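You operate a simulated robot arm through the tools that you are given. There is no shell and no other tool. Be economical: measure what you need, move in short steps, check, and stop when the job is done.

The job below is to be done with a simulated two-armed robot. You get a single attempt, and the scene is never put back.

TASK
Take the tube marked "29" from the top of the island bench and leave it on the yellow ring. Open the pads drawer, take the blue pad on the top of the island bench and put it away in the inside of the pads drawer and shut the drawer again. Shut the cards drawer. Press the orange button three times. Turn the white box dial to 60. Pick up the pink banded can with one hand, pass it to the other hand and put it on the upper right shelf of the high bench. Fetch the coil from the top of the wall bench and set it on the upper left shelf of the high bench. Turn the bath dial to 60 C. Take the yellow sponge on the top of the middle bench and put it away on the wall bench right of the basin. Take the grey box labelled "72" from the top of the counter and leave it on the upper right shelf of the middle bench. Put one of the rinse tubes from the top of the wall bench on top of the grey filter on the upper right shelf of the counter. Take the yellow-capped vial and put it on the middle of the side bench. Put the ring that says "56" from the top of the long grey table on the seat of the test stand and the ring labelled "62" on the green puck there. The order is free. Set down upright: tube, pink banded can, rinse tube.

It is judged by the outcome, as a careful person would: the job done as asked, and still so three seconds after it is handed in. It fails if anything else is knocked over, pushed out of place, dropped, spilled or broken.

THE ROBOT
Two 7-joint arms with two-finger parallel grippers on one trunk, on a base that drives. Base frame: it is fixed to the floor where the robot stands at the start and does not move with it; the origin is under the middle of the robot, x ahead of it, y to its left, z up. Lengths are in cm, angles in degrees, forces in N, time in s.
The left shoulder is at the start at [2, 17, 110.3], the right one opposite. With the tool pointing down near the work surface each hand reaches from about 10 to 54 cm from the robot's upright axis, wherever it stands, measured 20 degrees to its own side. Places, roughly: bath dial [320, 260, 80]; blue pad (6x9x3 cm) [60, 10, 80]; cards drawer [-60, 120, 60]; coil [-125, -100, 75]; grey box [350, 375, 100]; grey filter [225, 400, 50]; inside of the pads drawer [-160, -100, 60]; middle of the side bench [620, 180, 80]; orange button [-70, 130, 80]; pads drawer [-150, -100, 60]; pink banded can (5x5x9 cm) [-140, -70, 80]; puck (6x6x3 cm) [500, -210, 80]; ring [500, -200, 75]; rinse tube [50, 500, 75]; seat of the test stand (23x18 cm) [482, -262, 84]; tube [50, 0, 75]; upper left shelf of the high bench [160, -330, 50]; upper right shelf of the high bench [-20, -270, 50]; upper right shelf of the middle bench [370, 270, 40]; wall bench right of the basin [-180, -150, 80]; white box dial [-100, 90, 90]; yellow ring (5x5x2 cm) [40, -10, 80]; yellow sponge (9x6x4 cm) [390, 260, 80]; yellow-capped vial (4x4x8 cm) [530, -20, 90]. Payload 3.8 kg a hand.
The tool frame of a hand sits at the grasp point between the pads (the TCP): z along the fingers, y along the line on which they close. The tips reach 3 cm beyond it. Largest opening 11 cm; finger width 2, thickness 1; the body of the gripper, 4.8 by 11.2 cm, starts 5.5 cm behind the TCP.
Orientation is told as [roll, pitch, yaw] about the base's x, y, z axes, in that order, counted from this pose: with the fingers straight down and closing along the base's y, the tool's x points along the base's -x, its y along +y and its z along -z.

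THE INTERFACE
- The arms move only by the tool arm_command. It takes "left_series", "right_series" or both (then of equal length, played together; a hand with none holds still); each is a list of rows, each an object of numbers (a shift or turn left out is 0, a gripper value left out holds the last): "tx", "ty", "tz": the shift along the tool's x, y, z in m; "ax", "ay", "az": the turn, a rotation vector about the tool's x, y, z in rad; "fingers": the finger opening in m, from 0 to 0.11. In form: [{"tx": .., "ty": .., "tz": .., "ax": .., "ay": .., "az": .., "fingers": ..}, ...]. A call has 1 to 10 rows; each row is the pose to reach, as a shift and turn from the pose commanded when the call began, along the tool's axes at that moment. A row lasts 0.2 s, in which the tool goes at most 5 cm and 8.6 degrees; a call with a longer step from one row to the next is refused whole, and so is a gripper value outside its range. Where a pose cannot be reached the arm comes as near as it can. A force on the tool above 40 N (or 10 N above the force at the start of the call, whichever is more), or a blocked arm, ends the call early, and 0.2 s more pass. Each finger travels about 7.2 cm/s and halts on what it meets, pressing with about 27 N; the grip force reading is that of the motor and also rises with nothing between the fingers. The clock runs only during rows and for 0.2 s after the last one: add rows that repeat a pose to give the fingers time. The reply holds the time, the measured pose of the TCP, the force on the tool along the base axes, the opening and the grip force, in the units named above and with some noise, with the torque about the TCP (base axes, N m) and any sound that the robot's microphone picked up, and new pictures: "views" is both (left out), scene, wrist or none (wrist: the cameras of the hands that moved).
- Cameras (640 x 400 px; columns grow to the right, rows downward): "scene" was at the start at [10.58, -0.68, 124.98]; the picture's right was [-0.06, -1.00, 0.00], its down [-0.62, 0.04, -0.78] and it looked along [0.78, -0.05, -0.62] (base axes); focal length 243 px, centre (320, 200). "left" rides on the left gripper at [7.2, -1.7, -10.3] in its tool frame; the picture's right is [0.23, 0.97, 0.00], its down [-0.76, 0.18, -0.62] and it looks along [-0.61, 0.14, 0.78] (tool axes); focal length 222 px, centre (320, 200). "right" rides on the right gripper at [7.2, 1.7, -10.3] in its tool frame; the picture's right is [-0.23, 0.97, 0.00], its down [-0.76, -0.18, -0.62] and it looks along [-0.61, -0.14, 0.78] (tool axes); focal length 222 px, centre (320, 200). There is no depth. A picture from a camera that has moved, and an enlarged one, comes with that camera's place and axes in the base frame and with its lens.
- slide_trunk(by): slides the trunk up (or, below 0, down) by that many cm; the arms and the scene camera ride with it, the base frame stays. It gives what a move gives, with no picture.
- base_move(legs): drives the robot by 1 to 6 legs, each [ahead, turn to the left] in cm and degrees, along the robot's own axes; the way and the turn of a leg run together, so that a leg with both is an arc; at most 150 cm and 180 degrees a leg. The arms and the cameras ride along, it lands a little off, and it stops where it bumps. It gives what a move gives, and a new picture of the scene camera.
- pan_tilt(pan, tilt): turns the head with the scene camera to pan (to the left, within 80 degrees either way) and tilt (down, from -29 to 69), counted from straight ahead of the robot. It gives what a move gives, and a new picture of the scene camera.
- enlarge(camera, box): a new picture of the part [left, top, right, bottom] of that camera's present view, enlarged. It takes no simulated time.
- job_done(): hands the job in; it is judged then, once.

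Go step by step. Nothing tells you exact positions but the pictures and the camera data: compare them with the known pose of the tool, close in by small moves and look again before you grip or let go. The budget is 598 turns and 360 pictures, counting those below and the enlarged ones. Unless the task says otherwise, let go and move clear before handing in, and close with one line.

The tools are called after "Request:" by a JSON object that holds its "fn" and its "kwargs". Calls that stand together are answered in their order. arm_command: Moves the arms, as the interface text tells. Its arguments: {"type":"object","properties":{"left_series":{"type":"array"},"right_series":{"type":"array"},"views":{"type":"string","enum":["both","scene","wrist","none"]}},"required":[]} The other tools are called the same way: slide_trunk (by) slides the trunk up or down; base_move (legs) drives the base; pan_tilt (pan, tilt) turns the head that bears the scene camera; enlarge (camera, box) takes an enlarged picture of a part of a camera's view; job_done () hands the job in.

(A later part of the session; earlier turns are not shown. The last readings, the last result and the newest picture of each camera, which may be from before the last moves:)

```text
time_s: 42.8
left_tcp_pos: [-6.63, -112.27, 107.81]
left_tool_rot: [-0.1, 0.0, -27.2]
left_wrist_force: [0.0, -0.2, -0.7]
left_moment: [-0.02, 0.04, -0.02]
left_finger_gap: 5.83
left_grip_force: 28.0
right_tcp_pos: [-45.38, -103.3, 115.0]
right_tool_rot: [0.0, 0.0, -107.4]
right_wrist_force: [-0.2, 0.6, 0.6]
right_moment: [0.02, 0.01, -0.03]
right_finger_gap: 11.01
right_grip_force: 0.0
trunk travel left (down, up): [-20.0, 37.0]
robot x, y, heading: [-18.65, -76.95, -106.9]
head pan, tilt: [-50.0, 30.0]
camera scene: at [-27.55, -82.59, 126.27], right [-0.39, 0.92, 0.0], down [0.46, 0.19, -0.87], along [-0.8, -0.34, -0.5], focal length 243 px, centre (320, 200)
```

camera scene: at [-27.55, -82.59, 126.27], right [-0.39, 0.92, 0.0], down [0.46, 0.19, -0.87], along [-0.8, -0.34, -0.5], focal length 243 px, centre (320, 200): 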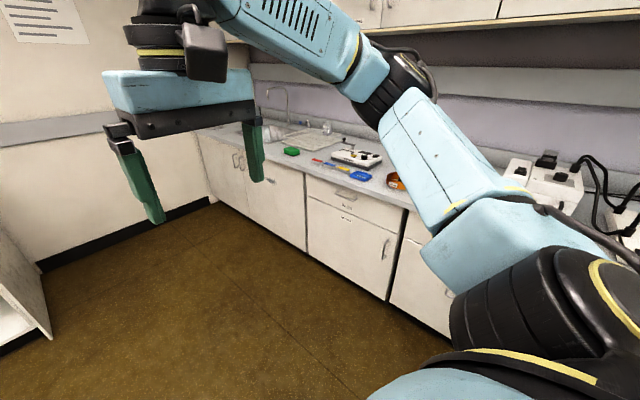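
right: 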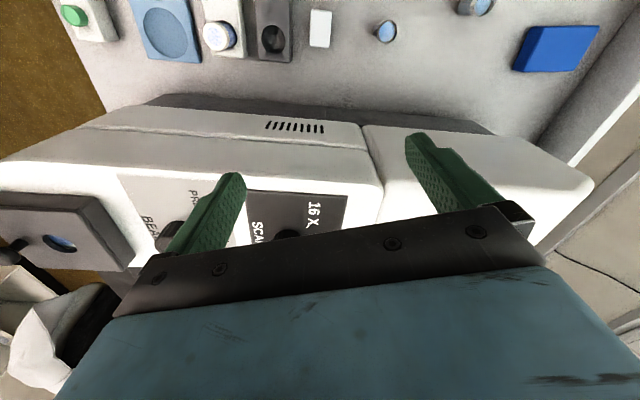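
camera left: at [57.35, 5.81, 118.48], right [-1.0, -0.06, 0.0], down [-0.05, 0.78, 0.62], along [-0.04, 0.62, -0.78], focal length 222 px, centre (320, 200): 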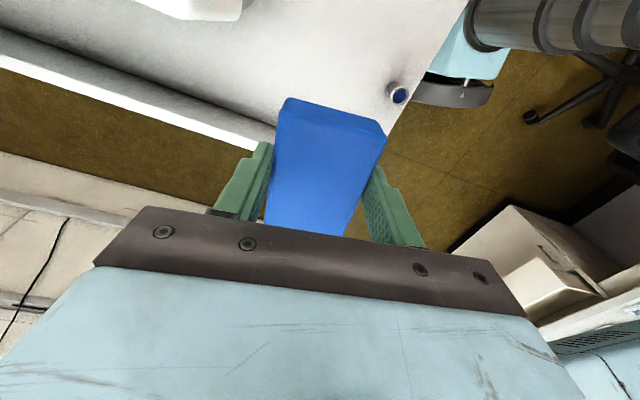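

I'm clear now. I'll go on a bit and turn to face the wall bench.

Request:
{"fn": "base_move", "kwargs": {"legs": [[25, 0], [0, -84]]}}

Request:
{"fn": "pan_tilt", "kwargs": {"pan": 0, "tilt": 30}}

```text
time_s: 48.2
left_tcp_pos: [-59.5, -116.09, 107.87]
left_tool_rot: [-0.1, 0.0, -110.7]
left_wrist_force: [0.0, 0.5, -0.9]
left_moment: [0.0, 0.0, 0.01]
left_finger_gap: 5.88
left_grip_force: 27.0
right_tcp_pos: [-54.97, -76.53, 115.04]
right_tool_rot: [0.0, 0.0, 169.1]
right_wrist_force: [-0.3, -0.2, 0.7]
right_moment: [0.0, -0.02, 0.04]
right_finger_gap: 11.01
right_grip_force: 0.1
trunk travel left (down, up): [-20.0, 37.0]
robot x, y, heading: [-25.89, -100.17, 169.3]
head pan, tilt: [-50.0, 30.0]
camera scene: at [-32.33, -92.21, 126.28], right [0.87, 0.49, 0.0], down [0.24, -0.44, -0.87], along [-0.42, 0.76, -0.5], focal length 243 px, centre (320, 200)
```

scene: 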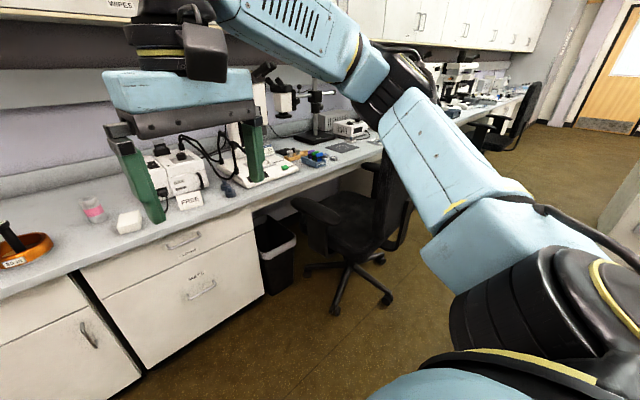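

```text
time_s: 49.4
left_tcp_pos: [-59.54, -115.97, 107.72]
left_tool_rot: [0.0, -0.1, -110.7]
left_wrist_force: [0.3, 0.0, 0.2]
left_moment: [-0.01, -0.01, 0.0]
left_finger_gap: 5.83
left_grip_force: 26.9
right_tcp_pos: [-55.0, -76.54, 115.15]
right_tool_rot: [0.1, 0.0, 169.1]
right_wrist_force: [-0.9, -0.5, 0.5]
right_moment: [-0.01, -0.03, 0.01]
right_finger_gap: 10.99
right_grip_force: 0.0
trunk travel left (down, up): [-20.0, 37.0]
robot x, y, heading: [-25.42, -100.2, 169.2]
head pan, tilt: [0.0, 30.0]
camera scene: at [-36.79, -98.42, 126.28], right [0.19, 0.98, 0.0], down [0.49, -0.09, -0.87], along [-0.85, 0.16, -0.5], focal length 243 px, centre (320, 200)
```

scene: 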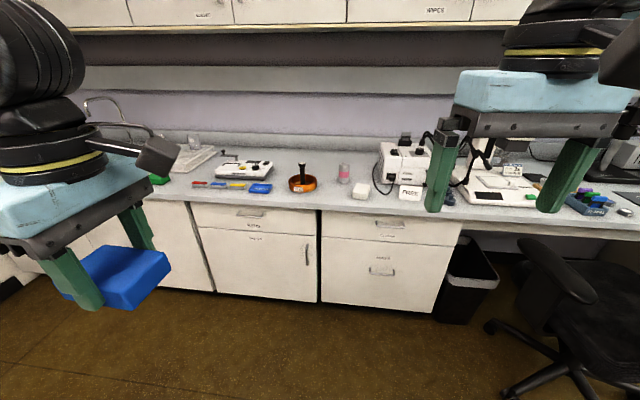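

Drawers, the orange coil and the pink can are straight ahead. I'll read the drawer labels.

Request:
{"fn": "enlarge", "kwargs": {"camera": "scene", "box": [180, 140, 470, 320]}}

Request:
{"fn": "enlarge", "kwargs": {"camera": "scene", "box": [230, 200, 430, 290]}}

```text
2.21 times, centred on (325, 230) of scene
camera zoom: at [-36.79, -98.42, 126.28], right [0.19, 0.98, 0.0], down [0.49, -0.09, -0.87], along [-0.85, 0.16, -0.5], focal length 537 px, centre (309, 134)
```

zoom: 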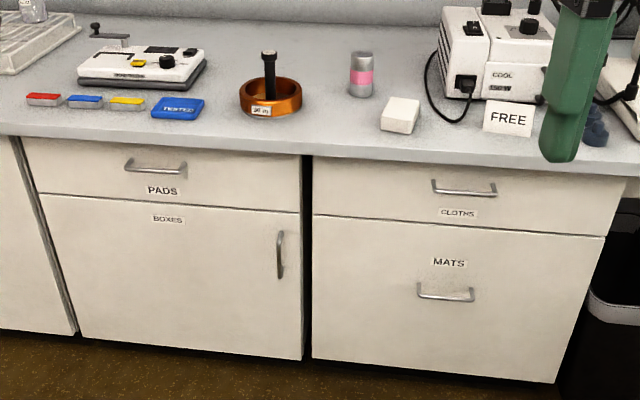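

```text
3.20 times, centred on (330, 245) of scene
camera zoom: at [-36.79, -98.42, 126.28], right [0.19, 0.98, 0.0], down [0.49, -0.09, -0.87], along [-0.85, 0.16, -0.5], focal length 779 px, centre (288, 56)
```

zoom: 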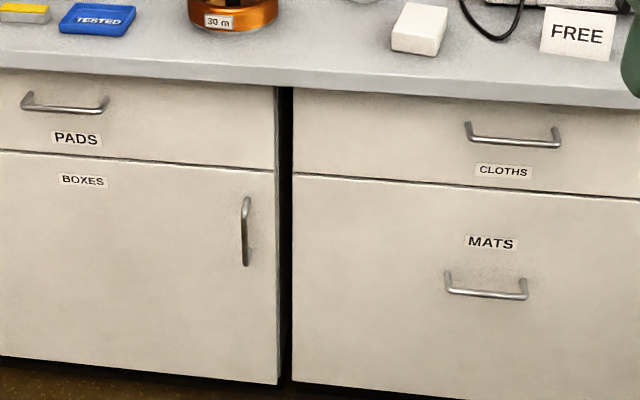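

The PADS drawer is on the left. The bench face runs about 18° off, so facing it means heading about 162°. I'll drive to roughly [-66, -136].

Request:
{"fn": "base_move", "kwargs": {"legs": [[0, 52], [54, 0], [0, -59]]}}

Request:
{"fn": "pan_tilt", "kwargs": {"pan": 0, "tilt": 45}}

```text
time_s: 57.5
left_tcp_pos: [-102.29, -148.14, 107.74]
left_tool_rot: [-0.1, 0.0, -118.1]
left_wrist_force: [0.0, 1.0, 0.2]
left_moment: [0.02, 0.0, 0.02]
left_finger_gap: 5.88
left_grip_force: 27.1
right_tcp_pos: [-92.74, -109.57, 115.2]
right_tool_rot: [0.0, -0.1, 161.7]
right_wrist_force: [0.4, 0.2, -0.7]
right_moment: [0.01, 0.02, 0.01]
right_finger_gap: 10.99
right_grip_force: 0.1
trunk travel left (down, up): [-20.0, 37.0]
robot x, y, heading: [-66.63, -137.02, 161.8]
head pan, tilt: [0.0, 30.0]
camera scene: at [-77.48, -133.57, 126.28], right [0.31, 0.95, 0.0], down [0.48, -0.16, -0.87], along [-0.82, 0.27, -0.5], focal length 243 px, centre (320, 200)
```

scene: 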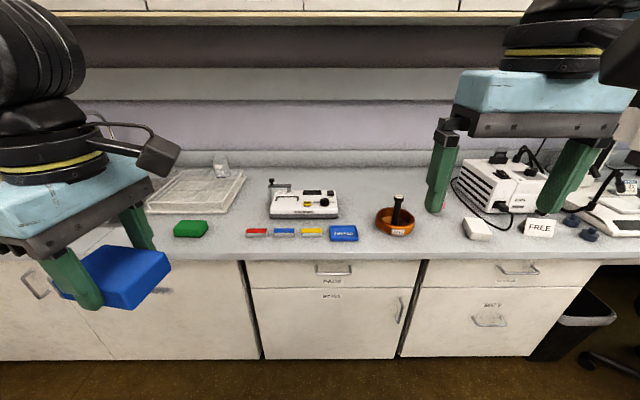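

```text
time_s: 58.3
left_tcp_pos: [-102.33, -148.24, 107.86]
left_tool_rot: [-0.1, 0.0, -118.1]
left_wrist_force: [0.2, 0.2, 0.0]
left_moment: [0.0, 0.03, 0.01]
left_finger_gap: 5.85
left_grip_force: 27.1
right_tcp_pos: [-92.63, -109.58, 115.11]
right_tool_rot: [0.0, 0.0, 161.7]
right_wrist_force: [-0.3, 0.0, 1.5]
right_moment: [0.04, 0.0, -0.02]
right_finger_gap: 10.99
right_grip_force: 0.0
trunk travel left (down, up): [-20.0, 37.0]
robot x, y, heading: [-66.58, -137.21, 162.0]
head pan, tilt: [0.0, 45.0]
camera scene: at [-76.62, -133.87, 124.02], right [0.31, 0.95, 0.0], down [0.67, -0.22, -0.71], along [-0.67, 0.22, -0.71], focal length 243 px, centre (320, 200)
```

scene: 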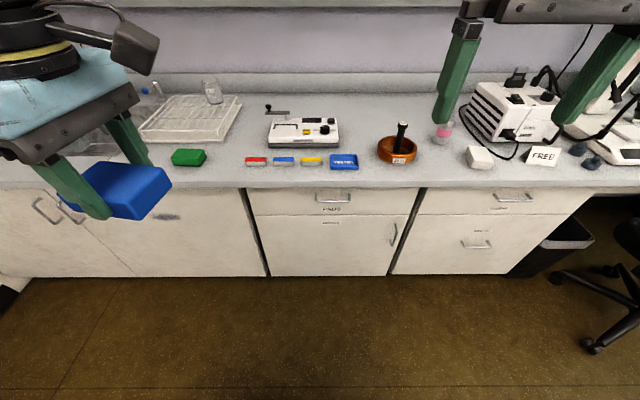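

I'm square to the bench, with the PADS handle ahead at robot-frame roughly [64, -4, 71]. I'll bring the right hand to a horizontal pose pointing forward with the fingers closing vertically.

Request:
{"fn": "arm_command", "kwargs": {"right_series": [{"ax": -0.0806, "ay": -0.0806, "az": 0.0806, "tx": -0.015, "tz": 0.01, "fingers": 0.06}, {"ax": -0.1612, "ay": -0.1612, "az": 0.1612, "tx": -0.03, "tz": 0.02}, {"ax": -0.2418, "ay": -0.2418, "az": 0.2418, "tx": -0.045, "tz": 0.03}, {"ax": -0.3224, "ay": -0.3224, "az": 0.3224, "tx": -0.06, "tz": 0.04}, {"ax": -0.403, "ay": -0.403, "az": 0.403, "tx": -0.075, "tz": 0.05}, {"ax": -0.4836, "ay": -0.4836, "az": 0.4836, "tx": -0.09, "tz": 0.06}, {"ax": -0.5642, "ay": -0.5642, "az": 0.5642, "tx": -0.105, "tz": 0.07}, {"ax": -0.6448, "ay": -0.6448, "az": 0.6448, "tx": -0.12, "tz": 0.08}, {"ax": -0.7254, "ay": -0.7254, "az": 0.7254, "tx": -0.135, "tz": 0.09}, {"ax": -0.806, "ay": -0.806, "az": 0.806, "tx": -0.15, "tz": 0.1}], "views": "none"}}

Request:
{"fn": "arm_command", "kwargs": {"right_series": [{"ax": -0.0806, "ay": -0.0806, "az": 0.0806}, {"ax": -0.1612, "ay": -0.1612, "az": 0.1612}, {"ax": -0.2418, "ay": -0.2418, "az": 0.2418}, {"ax": -0.3224, "ay": -0.3224, "az": 0.3224}, {"ax": -0.403, "ay": -0.403, "az": 0.403}, {"ax": -0.403, "ay": -0.403, "az": 0.403}], "views": "both"}}

```text
time_s: 60.5
left_tcp_pos: [-102.37, -147.99, 107.79]
left_tool_rot: [-0.2, 0.0, -118.2]
left_wrist_force: [-0.4, -0.2, 0.1]
left_moment: [0.03, 0.01, -0.04]
left_finger_gap: 5.84
left_grip_force: 27.0
right_tcp_pos: [-106.96, -104.83, 105.1]
right_tool_rot: [62.1, -16.9, 99.6]
right_wrist_force: [0.0, 0.2, 0.1]
right_moment: [-0.02, 0.0, 0.0]
right_finger_gap: 6.0
right_grip_force: 0.1
trunk travel left (down, up): [-20.0, 37.0]
robot x, y, heading: [-66.57, -137.11, 161.9]
head pan, tilt: [0.0, 45.0]
```

```text
time_s: 61.9
left_tcp_pos: [-102.18, -148.15, 107.9]
left_tool_rot: [-0.1, 0.1, -118.1]
left_wrist_force: [0.7, -0.2, 0.0]
left_moment: [-0.02, -0.02, 0.0]
left_finger_gap: 5.83
left_grip_force: 26.7
right_tcp_pos: [-106.79, -104.75, 105.11]
right_tool_rot: [90.0, 0.0, 71.5]
right_wrist_force: [0.5, -0.2, -0.1]
right_moment: [-0.04, -0.02, 0.01]
right_finger_gap: 6.0
right_grip_force: 0.1
trunk travel left (down, up): [-20.0, 37.0]
robot x, y, heading: [-66.53, -136.7, 161.9]
head pan, tilt: [0.0, 45.0]
camera scene: at [-76.62, -133.86, 124.02], right [0.31, 0.95, 0.0], down [0.67, -0.22, -0.71], along [-0.67, 0.22, -0.71], focal length 243 px, centre (320, 200)
camera right: at [-99.38, -114.9, 106.92], right [0.07, 0.22, 0.97], down [0.83, 0.53, -0.18], along [-0.55, 0.82, -0.14], focal length 222 px, centre (320, 200)
```

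scene: 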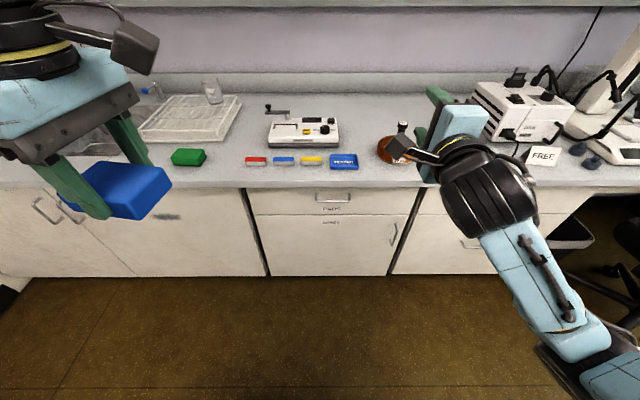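
right: 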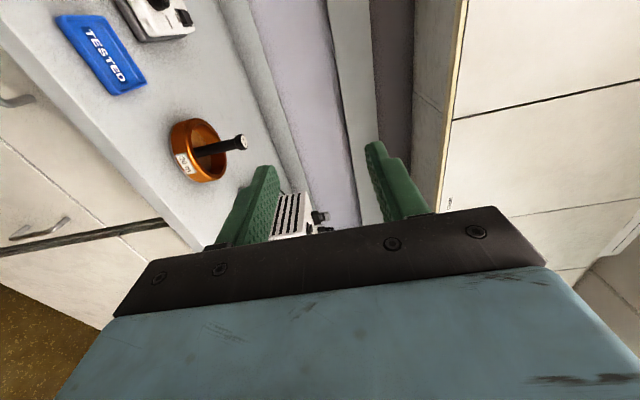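

That works. I'll move the hand left and down, just in front of the drawer handle, and look.

Request:
{"fn": "arm_command", "kwargs": {"right_series": [{"tx": 0.03, "ty": -0.035}, {"tx": 0.06, "ty": -0.07}, {"tx": 0.09, "ty": -0.105}, {"tx": 0.11, "ty": -0.145}, {"tx": 0.13, "ty": -0.185}, {"tx": 0.14, "ty": -0.225}, {"tx": 0.14, "ty": -0.265}, {"tx": 0.14, "ty": -0.3}, {"tx": 0.14, "ty": -0.32}, {"tx": 0.14, "ty": -0.32}]}}

```text
time_s: 64.1
left_tcp_pos: [-102.39, -148.11, 107.76]
left_tool_rot: [-0.2, 0.0, -118.1]
left_wrist_force: [-0.8, -0.2, -0.3]
left_moment: [0.02, 0.0, -0.01]
left_finger_gap: 5.86
left_grip_force: 27.4
right_tcp_pos: [-111.41, -118.18, 77.3]
right_tool_rot: [89.8, 0.1, 71.7]
right_wrist_force: [0.5, -0.5, -0.3]
right_moment: [0.01, -0.01, -0.01]
right_finger_gap: 6.0
right_grip_force: 0.1
right hand out of reach, approached as far as the arm can: row 8, 9, 10
trunk travel left (down, up): [-20.0, 37.0]
robot x, y, heading: [-66.53, -136.68, 161.9]
head pan, tilt: [0.0, 45.0]
camera scene: at [-76.62, -133.9, 124.02], right [0.31, 0.95, 0.0], down [0.67, -0.22, -0.71], along [-0.67, 0.22, -0.71], focal length 243 px, centre (320, 200)
camera right: at [-103.9, -128.32, 79.09], right [0.07, 0.22, 0.97], down [0.83, 0.53, -0.18], along [-0.55, 0.82, -0.14], focal length 222 px, centre (320, 200)
```

scene: 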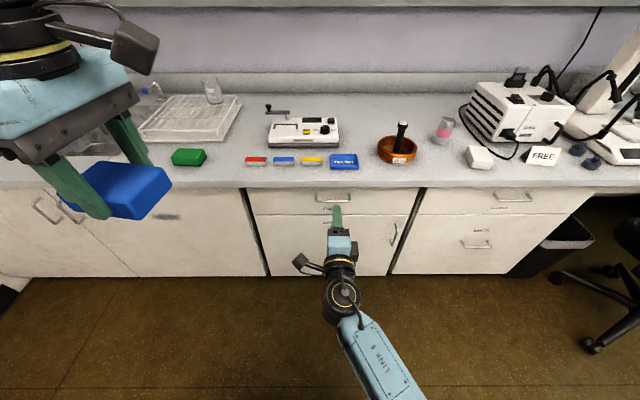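
right: 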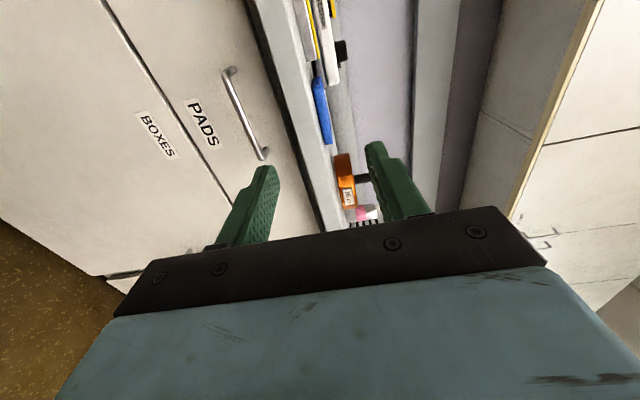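

The handle is at about [-128.7, -112.9, 68.3], so I need to be lower. I'll slide the trunk down 18 cm.

Request:
{"fn": "slide_trunk", "kwargs": {"by": -18}}

Request:
{"fn": "arm_command", "kwargs": {"right_series": [{"ty": 0.045, "fingers": 0.05}, {"ty": 0.08, "tz": 0.02, "fingers": 0.04}, {"ty": 0.08, "tz": 0.06}, {"ty": 0.08, "tz": 0.09}, {"ty": 0.08, "tz": 0.09}]}}

```text
time_s: 66.1
left_tcp_pos: [-102.35, -148.16, 89.69]
left_tool_rot: [-0.1, 0.0, -118.0]
left_wrist_force: [0.4, -0.1, 0.4]
left_moment: [0.01, 0.03, 0.0]
left_finger_gap: 5.86
left_grip_force: 27.3
right_tcp_pos: [-111.46, -118.27, 59.44]
right_tool_rot: [89.9, 0.0, 71.6]
right_wrist_force: [0.3, 0.9, -0.2]
right_moment: [0.01, -0.01, 0.02]
right_finger_gap: 5.98
right_grip_force: 0.0
trunk travel left (down, up): [-2.0, 55.0]
robot x, y, heading: [-66.78, -136.81, 161.7]
head pan, tilt: [0.0, 45.0]
```

```text
time_s: 67.3
left_tcp_pos: [-102.23, -148.15, 89.72]
left_tool_rot: [0.0, -0.1, -118.1]
left_wrist_force: [-0.7, 0.9, -1.1]
left_moment: [0.05, -0.06, -0.01]
left_finger_gap: 5.84
left_grip_force: 26.7
right_tcp_pos: [-119.7, -114.6, 66.03]
right_tool_rot: [89.3, -1.4, 71.6]
right_wrist_force: [0.5, -0.5, 0.8]
right_moment: [0.01, 0.02, -0.03]
right_finger_gap: 4.0
right_grip_force: 0.0
trunk travel left (down, up): [-2.0, 55.0]
robot x, y, heading: [-66.68, -136.87, 162.0]
head pan, tilt: [0.0, 45.0]
camera scene: at [-76.66, -133.93, 106.02], right [0.31, 0.95, 0.0], down [0.67, -0.22, -0.71], along [-0.67, 0.22, -0.71], focal length 243 px, centre (320, 200)
camera right: at [-112.2, -124.87, 67.85], right [0.05, 0.2, 0.98], down [0.84, 0.53, -0.15], along [-0.55, 0.83, -0.14], focal length 222 px, centre (320, 200)
```

scene: 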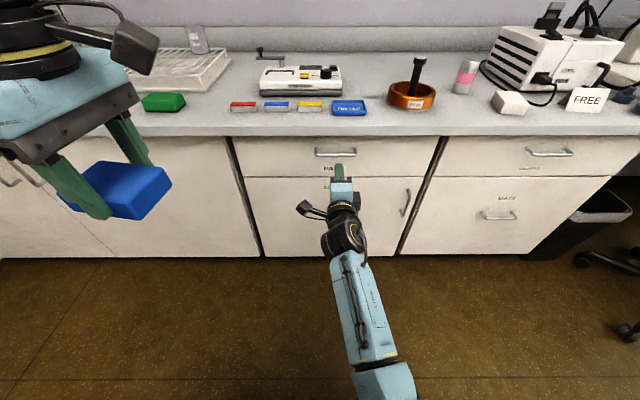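
right: 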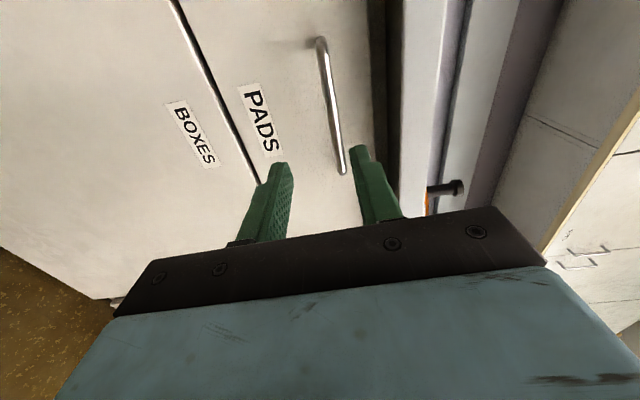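

The handle bar is at about [-129, -112.9, 67.5], 9 cm ahead and 1.5 cm up. I'll move in.

Request:
{"fn": "arm_command", "kwargs": {"right_series": [{"ty": 0.0145, "tx": 0.01, "tz": 0.02}, {"ty": 0.0145, "tx": 0.01, "tz": 0.05}, {"ty": 0.0145, "tx": 0.01, "tz": 0.07}, {"ty": 0.0145, "tx": 0.01, "tz": 0.083}, {"ty": 0.0145, "tx": 0.01, "tz": 0.083}], "views": "wrist"}}

Request:
{"fn": "enlarge", "kwargs": {"camera": "scene", "box": [260, 110, 420, 210]}}

```text
time_s: 68.7
left_tcp_pos: [-102.3, -148.07, 89.78]
left_tool_rot: [0.0, 0.0, -118.1]
left_wrist_force: [-0.2, 1.0, 0.1]
left_moment: [-0.02, 0.01, 0.0]
left_finger_gap: 5.86
left_grip_force: 27.2
right_tcp_pos: [-127.17, -110.69, 66.22]
right_tool_rot: [88.6, -3.1, 70.3]
right_wrist_force: [1.6, 0.2, -0.6]
right_moment: [-0.01, 0.01, 0.03]
right_finger_gap: 3.99
right_grip_force: 0.1
trunk travel left (down, up): [-2.0, 55.0]
robot x, y, heading: [-67.17, -136.91, 161.7]
head pan, tilt: [0.0, 45.0]
stopped in row 5 (right hand): the arm was blocked; the commanded pose is now the measured one
camera right: at [-120.0, -121.2, 67.86], right [0.04, 0.17, 0.98], down [0.85, 0.51, -0.12], along [-0.53, 0.84, -0.13], focal length 222 px, centre (320, 200)
```

right: 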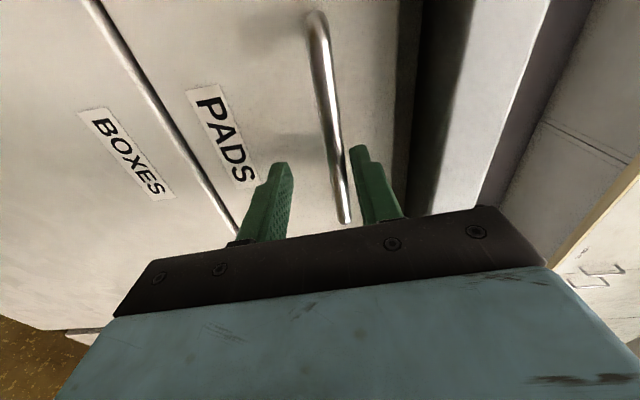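

```text
4.00 times, centred on (340, 160) of scene
camera zoom: at [-76.62, -133.86, 106.02], right [0.31, 0.95, 0.0], down [0.67, -0.22, -0.71], along [-0.67, 0.22, -0.71], focal length 974 px, centre (240, 360)
```

zoom: 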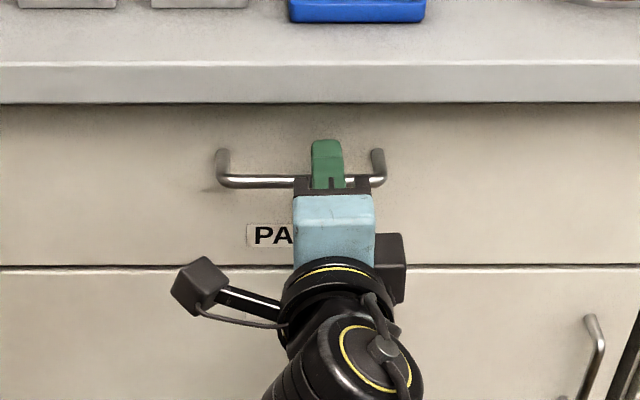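

The bar lies between the fingers, so I'll close on it.

Request:
{"fn": "arm_command", "kwargs": {"right_series": [{"fingers": 0.02}, {"fingers": 0.005}, {"fingers": 0.005}, {"fingers": 0.005}], "views": "wrist"}}

```text
time_s: 69.7
left_tcp_pos: [-102.12, -148.26, 89.91]
left_tool_rot: [-0.3, -0.1, -118.1]
left_wrist_force: [0.1, -0.4, -0.3]
left_moment: [-0.01, -0.01, -0.01]
left_finger_gap: 5.83
left_grip_force: 27.2
right_tcp_pos: [-127.22, -110.83, 66.89]
right_tool_rot: [89.4, -2.9, 70.4]
right_wrist_force: [2.7, -0.6, 27.1]
right_moment: [-0.22, 0.24, 0.42]
right_finger_gap: 1.9
right_grip_force: 14.0
trunk travel left (down, up): [-2.0, 55.0]
robot x, y, heading: [-66.76, -137.2, 161.9]
head pan, tilt: [0.0, 45.0]
camera right: at [-119.96, -121.27, 68.46], right [0.05, 0.17, 0.98], down [0.85, 0.52, -0.13], along [-0.53, 0.84, -0.12], focal length 222 px, centre (320, 200)
```

right: 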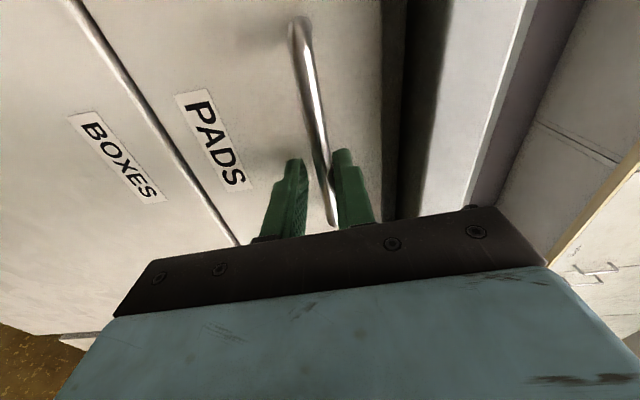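

The upper finger bears on the bar. I'll raise the hand a little to centre it while closing.

Request:
{"fn": "arm_command", "kwargs": {"right_series": [{"ty": 0.004, "fingers": 0.005}, {"ty": 0.006}, {"ty": 0.006}, {"ty": 0.006}], "views": "none"}}

```text
time_s: 70.7
left_tcp_pos: [-102.21, -148.27, 89.86]
left_tool_rot: [-0.3, 0.0, -118.1]
left_wrist_force: [1.0, -0.5, -0.4]
left_moment: [-0.01, -0.02, 0.02]
left_finger_gap: 5.82
left_grip_force: 27.0
right_tcp_pos: [-126.97, -110.03, 66.85]
right_tool_rot: [89.2, -4.4, 70.3]
right_wrist_force: [-2.2, -12.6, 28.1]
right_moment: [-0.12, 0.25, 0.13]
right_finger_gap: 2.0
right_grip_force: 15.0
trunk travel left (down, up): [-2.0, 55.0]
robot x, y, heading: [-67.09, -136.63, 162.0]
head pan, tilt: [0.0, 45.0]
```

The arm is at its limit, so I'll raise the trunk slightly instead.

Request:
{"fn": "slide_trunk", "kwargs": {"by": 1}}

Request:
{"fn": "arm_command", "kwargs": {"right_series": [{"fingers": 0.005}, {"fingers": 0.005}], "views": "none"}}

```text
time_s: 71.3
left_tcp_pos: [-102.29, -148.21, 90.82]
left_tool_rot: [-0.2, 0.0, -118.1]
left_wrist_force: [-0.4, -0.4, 0.1]
left_moment: [-0.03, 0.0, 0.0]
left_finger_gap: 5.86
left_grip_force: 27.3
right_tcp_pos: [-126.81, -109.65, 67.35]
right_tool_rot: [88.4, -4.2, 69.8]
right_wrist_force: [3.8, -7.3, 10.2]
right_moment: [-0.48, 0.16, -0.06]
right_finger_gap: 1.09
right_grip_force: 33.9
trunk travel left (down, up): [-3.0, 54.0]
robot x, y, heading: [-67.01, -137.02, 162.1]
head pan, tilt: [0.0, 45.0]
```

```text
time_s: 71.9
left_tcp_pos: [-102.12, -148.26, 90.88]
left_tool_rot: [-0.2, 0.1, -118.1]
left_wrist_force: [-0.3, 0.2, -0.2]
left_moment: [0.02, -0.01, -0.02]
left_finger_gap: 5.87
left_grip_force: 27.3
right_tcp_pos: [-126.93, -109.51, 67.38]
right_tool_rot: [88.5, -4.3, 69.7]
right_wrist_force: [15.5, -11.5, 2.2]
right_moment: [-0.99, 0.35, 0.05]
right_finger_gap: 1.09
right_grip_force: 45.5
trunk travel left (down, up): [-3.0, 54.0]
robot x, y, heading: [-66.66, -137.03, 161.8]
head pan, tilt: [0.0, 45.0]
```

Gripped on the bar (1.1 cm). Now I'll pull the drawer open with the arm.

Request:
{"fn": "arm_command", "kwargs": {"right_series": [{"tz": -0.01}, {"tz": -0.03}, {"tz": -0.05}, {"tz": -0.07}, {"tz": -0.09}, {"tz": -0.11}, {"tz": -0.13}, {"tz": -0.15}, {"tz": -0.17}, {"tz": -0.17}], "views": "scene"}}

```text
time_s: 72.2
left_tcp_pos: [-102.25, -148.37, 90.78]
left_tool_rot: [-0.2, 0.0, -118.0]
left_wrist_force: [-0.4, 0.3, 0.6]
left_moment: [-0.01, -0.03, -0.06]
left_finger_gap: 5.85
left_grip_force: 26.9
right_tcp_pos: [-126.96, -109.63, 67.3]
right_tool_rot: [88.6, -4.3, 70.2]
right_wrist_force: [-0.8, -11.7, 3.2]
right_moment: [-1.01, 0.34, -0.31]
right_finger_gap: 1.11
right_grip_force: 44.5
trunk travel left (down, up): [-3.0, 54.0]
robot x, y, heading: [-66.72, -137.07, 162.1]
head pan, tilt: [0.0, 45.0]
stopped in row 1 (right hand): the force on the tool passed its limit at 45 N (the readings are from after the stop); the commanded pose is now the measured one
camera scene: at [-76.58, -134.0, 107.03], right [0.31, 0.95, 0.0], down [0.67, -0.22, -0.71], along [-0.67, 0.22, -0.71], focal length 243 px, centre (320, 200)
```

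scene: 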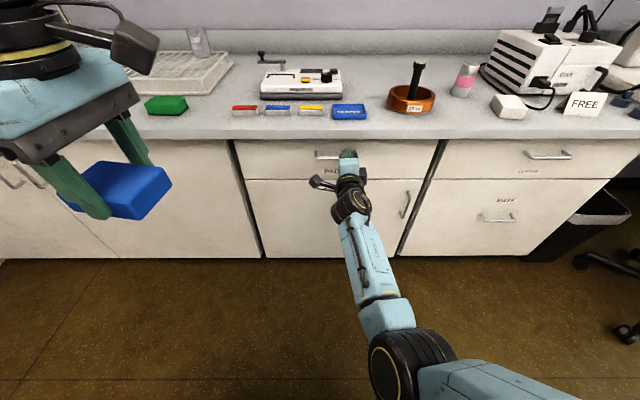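

The pull was too quick. I'll pull slowly with millimetre steps.

Request:
{"fn": "arm_command", "kwargs": {"right_series": [{"tz": -0.002}, {"tz": -0.004}, {"tz": -0.006}, {"tz": -0.008}, {"tz": -0.01}, {"tz": -0.014}, {"tz": -0.018}, {"tz": -0.022}, {"tz": -0.026}, {"tz": -0.03}], "views": "none"}}

```text
time_s: 72.6
left_tcp_pos: [-102.29, -148.24, 90.89]
left_tool_rot: [-0.1, 0.0, -118.0]
left_wrist_force: [0.0, 1.2, -0.9]
left_moment: [0.02, 0.01, 0.01]
left_finger_gap: 5.82
left_grip_force: 27.2
right_tcp_pos: [-126.82, -109.39, 67.38]
right_tool_rot: [89.1, -5.4, 70.8]
right_wrist_force: [-4.3, -10.2, 3.6]
right_moment: [-0.95, 0.39, 1.23]
right_finger_gap: 1.12
right_grip_force: 44.8
trunk travel left (down, up): [-3.0, 54.0]
robot x, y, heading: [-66.98, -136.96, 162.2]
head pan, tilt: [0.0, 45.0]
stopped in row 2 (right hand): the force on the tool passed its limit at 48 N (the readings are from after the stop); the commanded pose is now the measured one
```

The arm is overstretched and pushing sideways on the handle's end. I'll release, back off, and bring the base 9 cm closer before re-gripping.

Request:
{"fn": "arm_command", "kwargs": {"right_series": [{"fingers": 0.03}, {"fingers": 0.04}, {"tz": -0.03, "fingers": 0.04}, {"tz": -0.07}, {"tz": -0.11}, {"tz": -0.15}, {"tz": -0.15}], "views": "none"}}

Request:
{"fn": "base_move", "kwargs": {"legs": [[9, 0]]}}

```text
time_s: 74.2
left_tcp_pos: [-102.35, -147.62, 90.91]
left_tool_rot: [0.1, -0.5, -118.0]
left_wrist_force: [0.1, -1.0, -0.4]
left_moment: [-0.06, 0.02, 0.03]
left_finger_gap: 5.87
left_grip_force: 27.7
right_tcp_pos: [-115.77, -111.68, 74.83]
right_tool_rot: [98.0, -6.7, 69.4]
right_wrist_force: [0.4, -0.1, 0.3]
right_moment: [-0.01, 0.01, 0.07]
right_finger_gap: 3.99
right_grip_force: 0.0
trunk travel left (down, up): [-3.0, 54.0]
robot x, y, heading: [-66.74, -137.07, 162.2]
head pan, tilt: [0.0, 45.0]
stopped in row 7 (right hand): the arm was blocked; the commanded pose is now the measured one
```

```text
time_s: 75.4
left_tcp_pos: [-111.06, -145.09, 90.8]
left_tool_rot: [-0.1, -0.1, -118.2]
left_wrist_force: [-1.2, 0.6, 0.2]
left_moment: [0.0, 0.04, -0.04]
left_finger_gap: 5.84
left_grip_force: 27.0
right_tcp_pos: [-124.24, -109.22, 74.94]
right_tool_rot: [98.3, -7.7, 69.2]
right_wrist_force: [1.0, -0.1, -0.7]
right_moment: [-0.03, 0.01, -0.04]
right_finger_gap: 3.99
right_grip_force: 0.1
trunk travel left (down, up): [-3.0, 54.0]
robot x, y, heading: [-75.68, -134.23, 162.0]
head pan, tilt: [0.0, 45.0]
stopped in leg 1: the force on the tool passed its limit at 194 N (the readings are from after the stop); the commanded pose is now the measured one
camera scene: at [-85.39, -130.99, 106.99], right [0.31, 0.95, 0.0], down [0.67, -0.22, -0.71], along [-0.67, 0.22, -0.71], focal length 243 px, centre (320, 200)
```

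scene: 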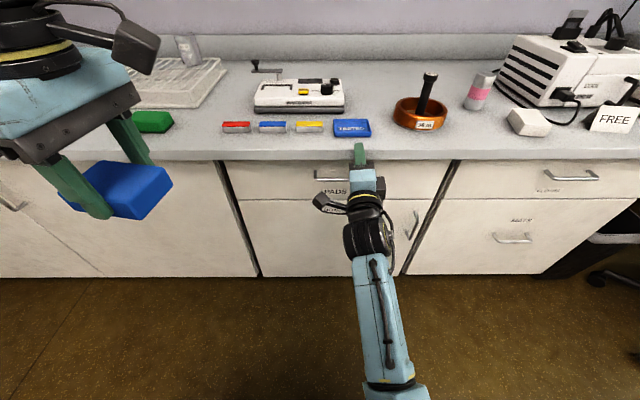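

The fingertip touched the bench edge; nothing shifted. I'll retract and straighten the hand.

Request:
{"fn": "arm_command", "kwargs": {"right_series": [{"tz": -0.03}, {"tz": -0.06}, {"tz": -0.08, "ax": 0.07, "ay": 0.023, "az": 0.067}, {"tz": -0.08, "ty": -0.02, "ax": 0.14, "ay": 0.047, "az": 0.134}, {"tz": -0.08, "ty": -0.05, "ax": 0.14, "ay": 0.047, "az": 0.134}, {"tz": -0.08, "ty": -0.05, "ax": 0.14, "ay": 0.047, "az": 0.134}]}}

```text
time_s: 76.1
left_tcp_pos: [-111.16, -144.75, 90.95]
left_tool_rot: [0.0, -0.4, -118.1]
left_wrist_force: [-0.3, 1.0, -0.2]
left_moment: [-0.06, -0.01, -0.01]
left_finger_gap: 5.84
left_grip_force: 27.0
right_tcp_pos: [-121.07, -109.0, 82.47]
right_tool_rot: [108.6, -8.7, 67.8]
right_wrist_force: [0.8, -0.3, -0.2]
right_moment: [-0.01, 0.05, 0.02]
right_finger_gap: 3.98
right_grip_force: 0.1
trunk travel left (down, up): [-3.0, 54.0]
robot x, y, heading: [-75.96, -134.28, 162.0]
head pan, tilt: [0.0, 45.0]
stopped in row 3 (right hand): the arm was blocked; the commanded pose is now the measured one
camera scene: at [-85.55, -130.35, 107.01], right [0.31, 0.95, -0.01], down [0.67, -0.22, -0.7], along [-0.67, 0.21, -0.71], focal length 243 px, centre (320, 200)
camera right: at [-114.17, -119.4, 79.75], right [0.32, -0.04, 0.95], down [0.8, 0.55, -0.25], along [-0.51, 0.84, 0.21], focal length 222 px, centre (320, 200)
```

scene: 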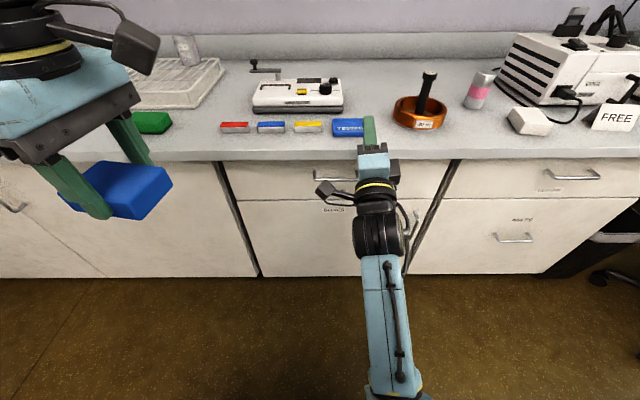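
right: 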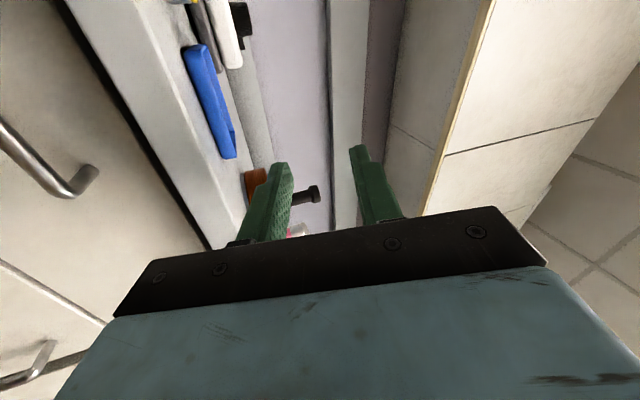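

Something blocks the arm's retraction, perhaps its elbow. I'll look down at it.

Request:
{"fn": "pan_tilt", "kwargs": {"pan": -35, "tilt": 65}}

```text
time_s: 77.1
left_tcp_pos: [-111.24, -144.63, 90.85]
left_tool_rot: [0.2, -0.4, -118.0]
left_wrist_force: [0.0, -0.8, 0.3]
left_moment: [-0.01, -0.01, 0.01]
left_finger_gap: 5.82
left_grip_force: 27.2
right_tcp_pos: [-121.16, -109.05, 82.35]
right_tool_rot: [108.6, -8.7, 67.9]
right_wrist_force: [-0.5, -0.5, 0.2]
right_moment: [-0.01, -0.01, 0.03]
right_finger_gap: 4.05
right_grip_force: 0.1
trunk travel left (down, up): [-3.0, 54.0]
robot x, y, heading: [-75.39, -134.05, 162.0]
head pan, tilt: [-35.0, 65.0]
camera scene: at [-81.54, -127.99, 104.43], right [0.8, 0.6, 0.0], down [0.55, -0.73, -0.42], along [-0.25, 0.33, -0.91], focal length 243 px, centre (320, 200)
```

scene: 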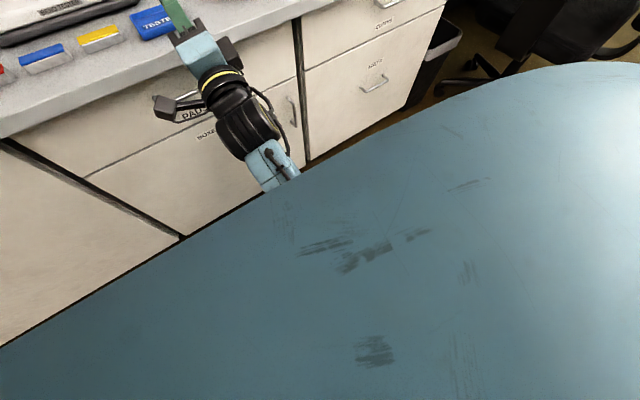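

The elbow is folded under the big shoulder. I'll raise the trunk, restore the hand in front of its own shoulder, and reposition the base so the handle is straight ahead of the right shoulder.

Request:
{"fn": "slide_trunk", "kwargs": {"by": 17}}

Request:
{"fn": "arm_command", "kwargs": {"right_series": [{"tx": -0.03, "ax": 0.06}, {"tx": -0.06, "ax": 0.12, "az": 0.05}, {"tx": -0.09, "ax": 0.18, "az": 0.1}, {"tx": -0.12, "ax": 0.25, "ay": 0.04, "az": 0.13}, {"tx": -0.14, "ax": 0.32, "ay": 0.07, "az": 0.15}, {"tx": -0.14, "ax": 0.32, "ay": 0.07, "az": 0.15}], "views": "none"}}

```text
time_s: 79.0
left_tcp_pos: [-110.99, -145.43, 107.74]
left_tool_rot: [-0.2, 0.0, -118.1]
left_wrist_force: [-0.1, -0.5, -0.6]
left_moment: [0.02, -0.03, 0.02]
left_finger_gap: 5.86
left_grip_force: 27.2
right_tcp_pos: [-120.97, -109.95, 99.26]
right_tool_rot: [108.2, -8.4, 68.0]
right_wrist_force: [0.1, -0.2, -0.3]
right_moment: [-0.01, 0.03, 0.04]
right_finger_gap: 4.01
right_grip_force: 0.0
trunk travel left (down, up): [-20.0, 37.0]
robot x, y, heading: [-75.69, -134.09, 162.0]
head pan, tilt: [-35.0, 65.0]
```

```text
time_s: 80.4
left_tcp_pos: [-110.99, -145.45, 107.81]
left_tool_rot: [-0.2, 0.0, -118.2]
left_wrist_force: [-0.1, -0.3, -0.4]
left_moment: [0.02, -0.02, 0.02]
left_finger_gap: 5.86
left_grip_force: 27.1
right_tcp_pos: [-115.85, -96.92, 101.32]
right_tool_rot: [89.4, -0.7, 73.3]
right_wrist_force: [0.3, -0.7, -0.2]
right_moment: [0.0, 0.01, -0.01]
right_finger_gap: 4.01
right_grip_force: 0.1
trunk travel left (down, up): [-20.0, 37.0]
robot x, y, heading: [-75.38, -134.13, 161.9]
head pan, tilt: [-35.0, 65.0]
```

Request:
{"fn": "base_move", "kwargs": {"legs": [[-15, 0], [0, 45], [21, 0], [0, -45]]}}

Request:
{"fn": "pan_tilt", "kwargs": {"pan": 0, "tilt": 50}}

```text
time_s: 87.1
left_tcp_pos: [-114.92, -160.13, 107.93]
left_tool_rot: [-0.2, -0.1, -116.8]
left_wrist_force: [-1.0, 0.2, 0.0]
left_moment: [0.01, 0.0, 0.03]
left_finger_gap: 5.86
left_grip_force: 26.9
right_tcp_pos: [-120.83, -111.96, 101.32]
right_tool_rot: [89.3, -0.5, 74.7]
right_wrist_force: [-0.5, 0.2, 0.7]
right_moment: [-0.05, 0.02, 0.03]
right_finger_gap: 3.99
right_grip_force: 0.1
trunk travel left (down, up): [-20.0, 37.0]
robot x, y, heading: [-79.7, -148.38, 163.4]
head pan, tilt: [-35.0, 65.0]
camera scene: at [-85.65, -142.95, 121.51], right [0.78, 0.62, 0.0], down [0.56, -0.71, -0.42], along [-0.26, 0.33, -0.91], focal length 243 px, centre (320, 200)
```

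scene: 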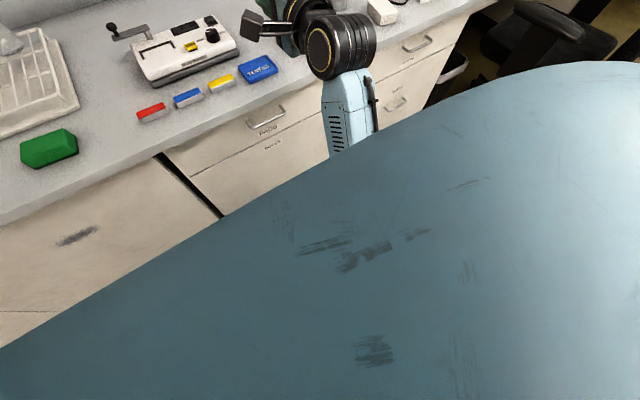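

```text
time_s: 88.1
left_tcp_pos: [-114.91, -160.27, 107.88]
left_tool_rot: [-0.1, 0.0, -116.9]
left_wrist_force: [-0.3, 0.4, 0.3]
left_moment: [-0.01, -0.01, 0.0]
left_finger_gap: 5.86
left_grip_force: 26.7
right_tcp_pos: [-121.04, -111.92, 101.21]
right_tool_rot: [89.4, -0.5, 74.6]
right_wrist_force: [-0.3, 0.4, -0.6]
right_moment: [-0.01, 0.0, 0.02]
right_finger_gap: 4.01
right_grip_force: 0.1
trunk travel left (down, up): [-20.0, 37.0]
robot x, y, heading: [-80.16, -148.01, 163.2]
head pan, tilt: [0.0, 50.0]
camera scene: at [-89.26, -145.51, 123.32], right [0.29, 0.96, 0.0], down [0.73, -0.22, -0.64], along [-0.62, 0.18, -0.77], focal length 243 px, centre (320, 200)
```

scene: 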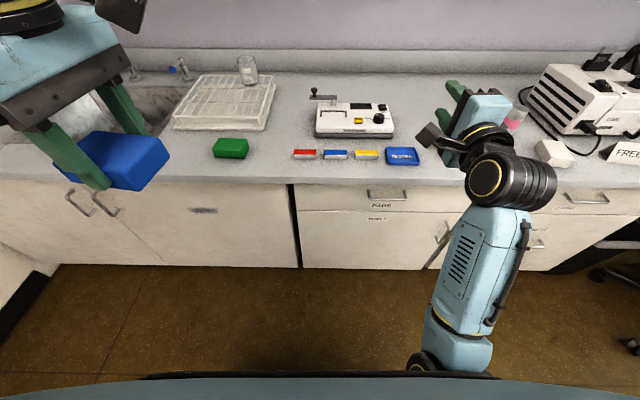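

The handle is now at robot-frame [57, -20]. I'll pull the hand back a bit, lower the trunk, then lower the hand.

Request:
{"fn": "arm_command", "kwargs": {"right_series": [{"tz": -0.03}, {"tz": -0.06, "ty": -0.02}, {"tz": -0.08, "ty": -0.05}, {"tz": -0.08, "ty": -0.08}, {"tz": -0.08, "ty": -0.11}, {"tz": -0.08, "ty": -0.11}], "views": "none"}}

Request:
{"fn": "slide_trunk", "kwargs": {"by": -19}}

Request:
{"fn": "arm_command", "kwargs": {"right_series": [{"tx": 0.02}, {"tx": 0.032}, {"tx": 0.032}], "views": "both"}}

```text
time_s: 89.5
left_tcp_pos: [-115.08, -160.2, 107.91]
left_tool_rot: [-0.2, 0.0, -116.8]
left_wrist_force: [-0.9, 0.0, 0.5]
left_moment: [0.0, -0.03, -0.01]
left_finger_gap: 5.83
left_grip_force: 27.1
right_tcp_pos: [-112.93, -113.93, 90.28]
right_tool_rot: [89.4, -0.6, 74.6]
right_wrist_force: [0.5, 0.1, 0.5]
right_moment: [-0.03, 0.02, -0.05]
right_finger_gap: 4.02
right_grip_force: 0.1
trunk travel left (down, up): [-20.0, 37.0]
robot x, y, heading: [-79.78, -147.92, 163.3]
head pan, tilt: [0.0, 50.0]
```

```text
time_s: 91.6
left_tcp_pos: [-114.97, -160.13, 88.89]
left_tool_rot: [-0.3, -0.1, -116.8]
left_wrist_force: [-0.1, -0.2, -0.3]
left_moment: [0.0, 0.0, 0.01]
left_finger_gap: 5.87
left_grip_force: 26.4
right_tcp_pos: [-112.97, -113.89, 71.51]
right_tool_rot: [89.4, -0.4, 74.6]
right_wrist_force: [0.0, -0.4, 0.3]
right_moment: [-0.01, 0.0, 0.0]
right_finger_gap: 4.0
right_grip_force: 0.0
trunk travel left (down, up): [-1.0, 56.0]
robot x, y, heading: [-79.9, -148.34, 163.5]
head pan, tilt: [0.0, 50.0]
```

```text
time_s: 92.4
left_tcp_pos: [-115.04, -160.13, 88.89]
left_tool_rot: [-0.2, 0.0, -116.7]
left_wrist_force: [0.2, 0.6, 0.5]
left_moment: [0.03, -0.02, 0.02]
left_finger_gap: 5.84
left_grip_force: 26.9
right_tcp_pos: [-113.9, -117.18, 71.25]
right_tool_rot: [89.3, -0.6, 74.6]
right_wrist_force: [0.6, -1.3, 0.2]
right_moment: [-0.01, -0.02, -0.02]
right_finger_gap: 4.02
right_grip_force: 0.1
trunk travel left (down, up): [-1.0, 56.0]
robot x, y, heading: [-79.68, -148.2, 163.5]
head pan, tilt: [0.0, 50.0]
camera scene: at [-89.26, -145.52, 104.33], right [0.29, 0.96, 0.0], down [0.73, -0.22, -0.64], along [-0.62, 0.18, -0.77], focal length 243 px, centre (320, 200)
camera right: at [-105.83, -126.86, 73.12], right [0.05, 0.21, 0.98], down [0.81, 0.57, -0.16], along [-0.59, 0.79, -0.14], focal length 222 px, centre (320, 200)
```

scene: 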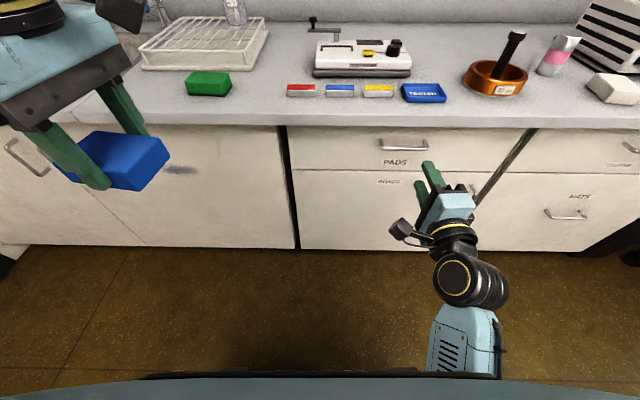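
right: 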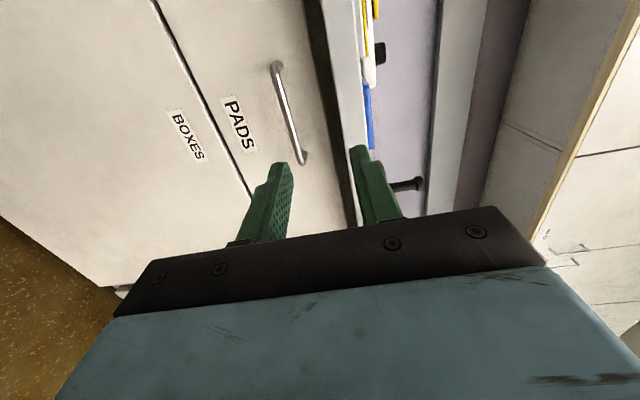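

Wrist view confirms the handle at [-129, -113, 67.6]. I'll lower and advance onto the bar.

Request:
{"fn": "arm_command", "kwargs": {"right_series": [{"ty": -0.02, "ay": -0.045}, {"ty": -0.037, "tz": 0.02, "ay": -0.045}, {"ty": -0.037, "tz": 0.06, "ay": -0.045}, {"ty": -0.037, "tz": 0.1, "ay": -0.045}, {"ty": -0.037, "tz": 0.13, "ay": -0.045}, {"ty": -0.037, "tz": 0.147, "ay": -0.045}, {"ty": -0.037, "tz": 0.147, "ay": -0.045}], "views": "wrist"}}

```text
time_s: 94.0
left_tcp_pos: [-114.98, -160.09, 88.82]
left_tool_rot: [-0.2, 0.1, -116.9]
left_wrist_force: [0.5, -0.2, -0.2]
left_moment: [-0.01, 0.01, 0.0]
left_finger_gap: 5.83
left_grip_force: 27.5
right_tcp_pos: [-128.03, -112.93, 67.58]
right_tool_rot: [89.4, -0.6, 72.0]
right_wrist_force: [0.0, 0.6, -0.1]
right_moment: [0.01, -0.05, 0.01]
right_finger_gap: 4.01
right_grip_force: 0.0
trunk travel left (down, up): [-1.0, 56.0]
robot x, y, heading: [-79.57, -148.21, 163.6]
head pan, tilt: [0.0, 50.0]
camera right: at [-120.49, -123.11, 69.4], right [0.06, 0.21, 0.98], down [0.83, 0.53, -0.17], along [-0.55, 0.82, -0.14], focal length 222 px, centre (320, 200)
```

right: 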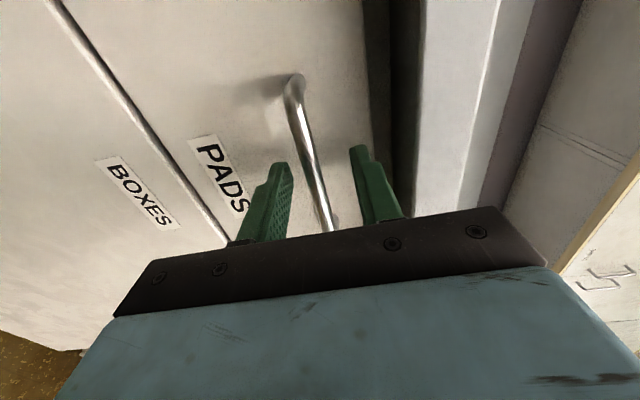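

Accurate: the bar is centred between the fingers. Now I'll close and pull gently.

Request:
{"fn": "arm_command", "kwargs": {"right_series": [{"fingers": 0.02}, {"fingers": 0.005}, {"fingers": 0.003}, {"fingers": 0.003}], "views": "none"}}

Request:
{"fn": "arm_command", "kwargs": {"right_series": [{"tz": -0.004}, {"tz": -0.012}, {"tz": -0.024}, {"tz": -0.036}, {"tz": -0.05}, {"tz": -0.065}, {"tz": -0.08}, {"tz": -0.095}, {"tz": -0.11}, {"tz": -0.125}], "views": "scene"}}

```text
time_s: 95.0
left_tcp_pos: [-115.15, -160.11, 88.8]
left_tool_rot: [-0.3, 0.1, -116.8]
left_wrist_force: [1.3, -0.7, -0.3]
left_moment: [-0.03, 0.01, 0.01]
left_finger_gap: 5.87
left_grip_force: 27.2
right_tcp_pos: [-127.93, -113.01, 67.2]
right_tool_rot: [89.2, -0.5, 72.0]
right_wrist_force: [0.6, -1.8, -10.0]
right_moment: [-0.84, 0.22, -0.21]
right_finger_gap: 0.97
right_grip_force: 44.8
trunk travel left (down, up): [-1.0, 56.0]
robot x, y, heading: [-79.8, -147.97, 163.4]
head pan, tilt: [0.0, 50.0]
```

```text
time_s: 96.0
left_tcp_pos: [-115.31, -159.9, 88.65]
left_tool_rot: [0.1, -0.3, -116.7]
left_wrist_force: [0.1, 0.2, -0.4]
left_moment: [-0.03, -0.02, -0.03]
left_finger_gap: 5.85
left_grip_force: 27.3
right_tcp_pos: [-126.06, -113.6, 67.29]
right_tool_rot: [89.1, -1.1, 73.0]
right_wrist_force: [0.9, -2.4, -24.2]
right_moment: [-0.85, 0.08, 1.12]
right_finger_gap: 1.01
right_grip_force: 45.6
trunk travel left (down, up): [-1.0, 56.0]
robot x, y, heading: [-79.74, -148.18, 163.3]
head pan, tilt: [0.0, 50.0]
stopped in row 4 (right hand): the force on the tool passed its limit at 44 N (the readings are from after the stop); the commanded pose is now the measured one
camera scene: at [-89.69, -145.12, 104.24], right [0.28, 0.96, 0.0], down [0.74, -0.22, -0.64], along [-0.61, 0.18, -0.77], focal length 243 px, centre (320, 200)
```

scene: 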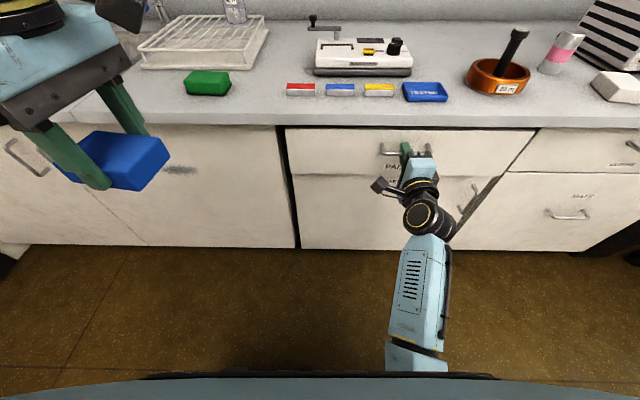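

It started to open. I'll keep pulling with slower steps, slightly lower.

Request:
{"fn": "arm_command", "kwargs": {"right_series": [{"ty": -0.003, "tz": -0.002}, {"ty": -0.003, "tz": -0.007}, {"ty": -0.003, "tz": -0.012}, {"ty": -0.003, "tz": -0.018}, {"ty": -0.003, "tz": -0.024}, {"ty": -0.003, "tz": -0.03}, {"ty": -0.003, "tz": -0.036}, {"ty": -0.003, "tz": -0.042}, {"ty": -0.003, "tz": -0.048}, {"ty": -0.003, "tz": -0.054}], "views": "none"}}

```text
time_s: 96.9
left_tcp_pos: [-115.39, -159.78, 88.68]
left_tool_rot: [0.2, -0.2, -116.8]
left_wrist_force: [-1.2, -0.6, 0.9]
left_moment: [-0.05, -0.01, 0.01]
left_finger_gap: 5.85
left_grip_force: 26.9
right_tcp_pos: [-125.35, -113.78, 67.26]
right_tool_rot: [89.1, -1.6, 73.7]
right_wrist_force: [0.7, -2.0, -29.0]
right_moment: [-0.85, 0.09, 0.94]
right_finger_gap: 1.01
right_grip_force: 44.7
trunk travel left (down, up): [-1.0, 56.0]
robot x, y, heading: [-79.86, -148.36, 163.6]
head pan, tilt: [0.0, 50.0]
stopped in row 4 (right hand): the force on the tool passed its limit at 41 N (the readings are from after the stop); the commanded pose is now the measured one
```

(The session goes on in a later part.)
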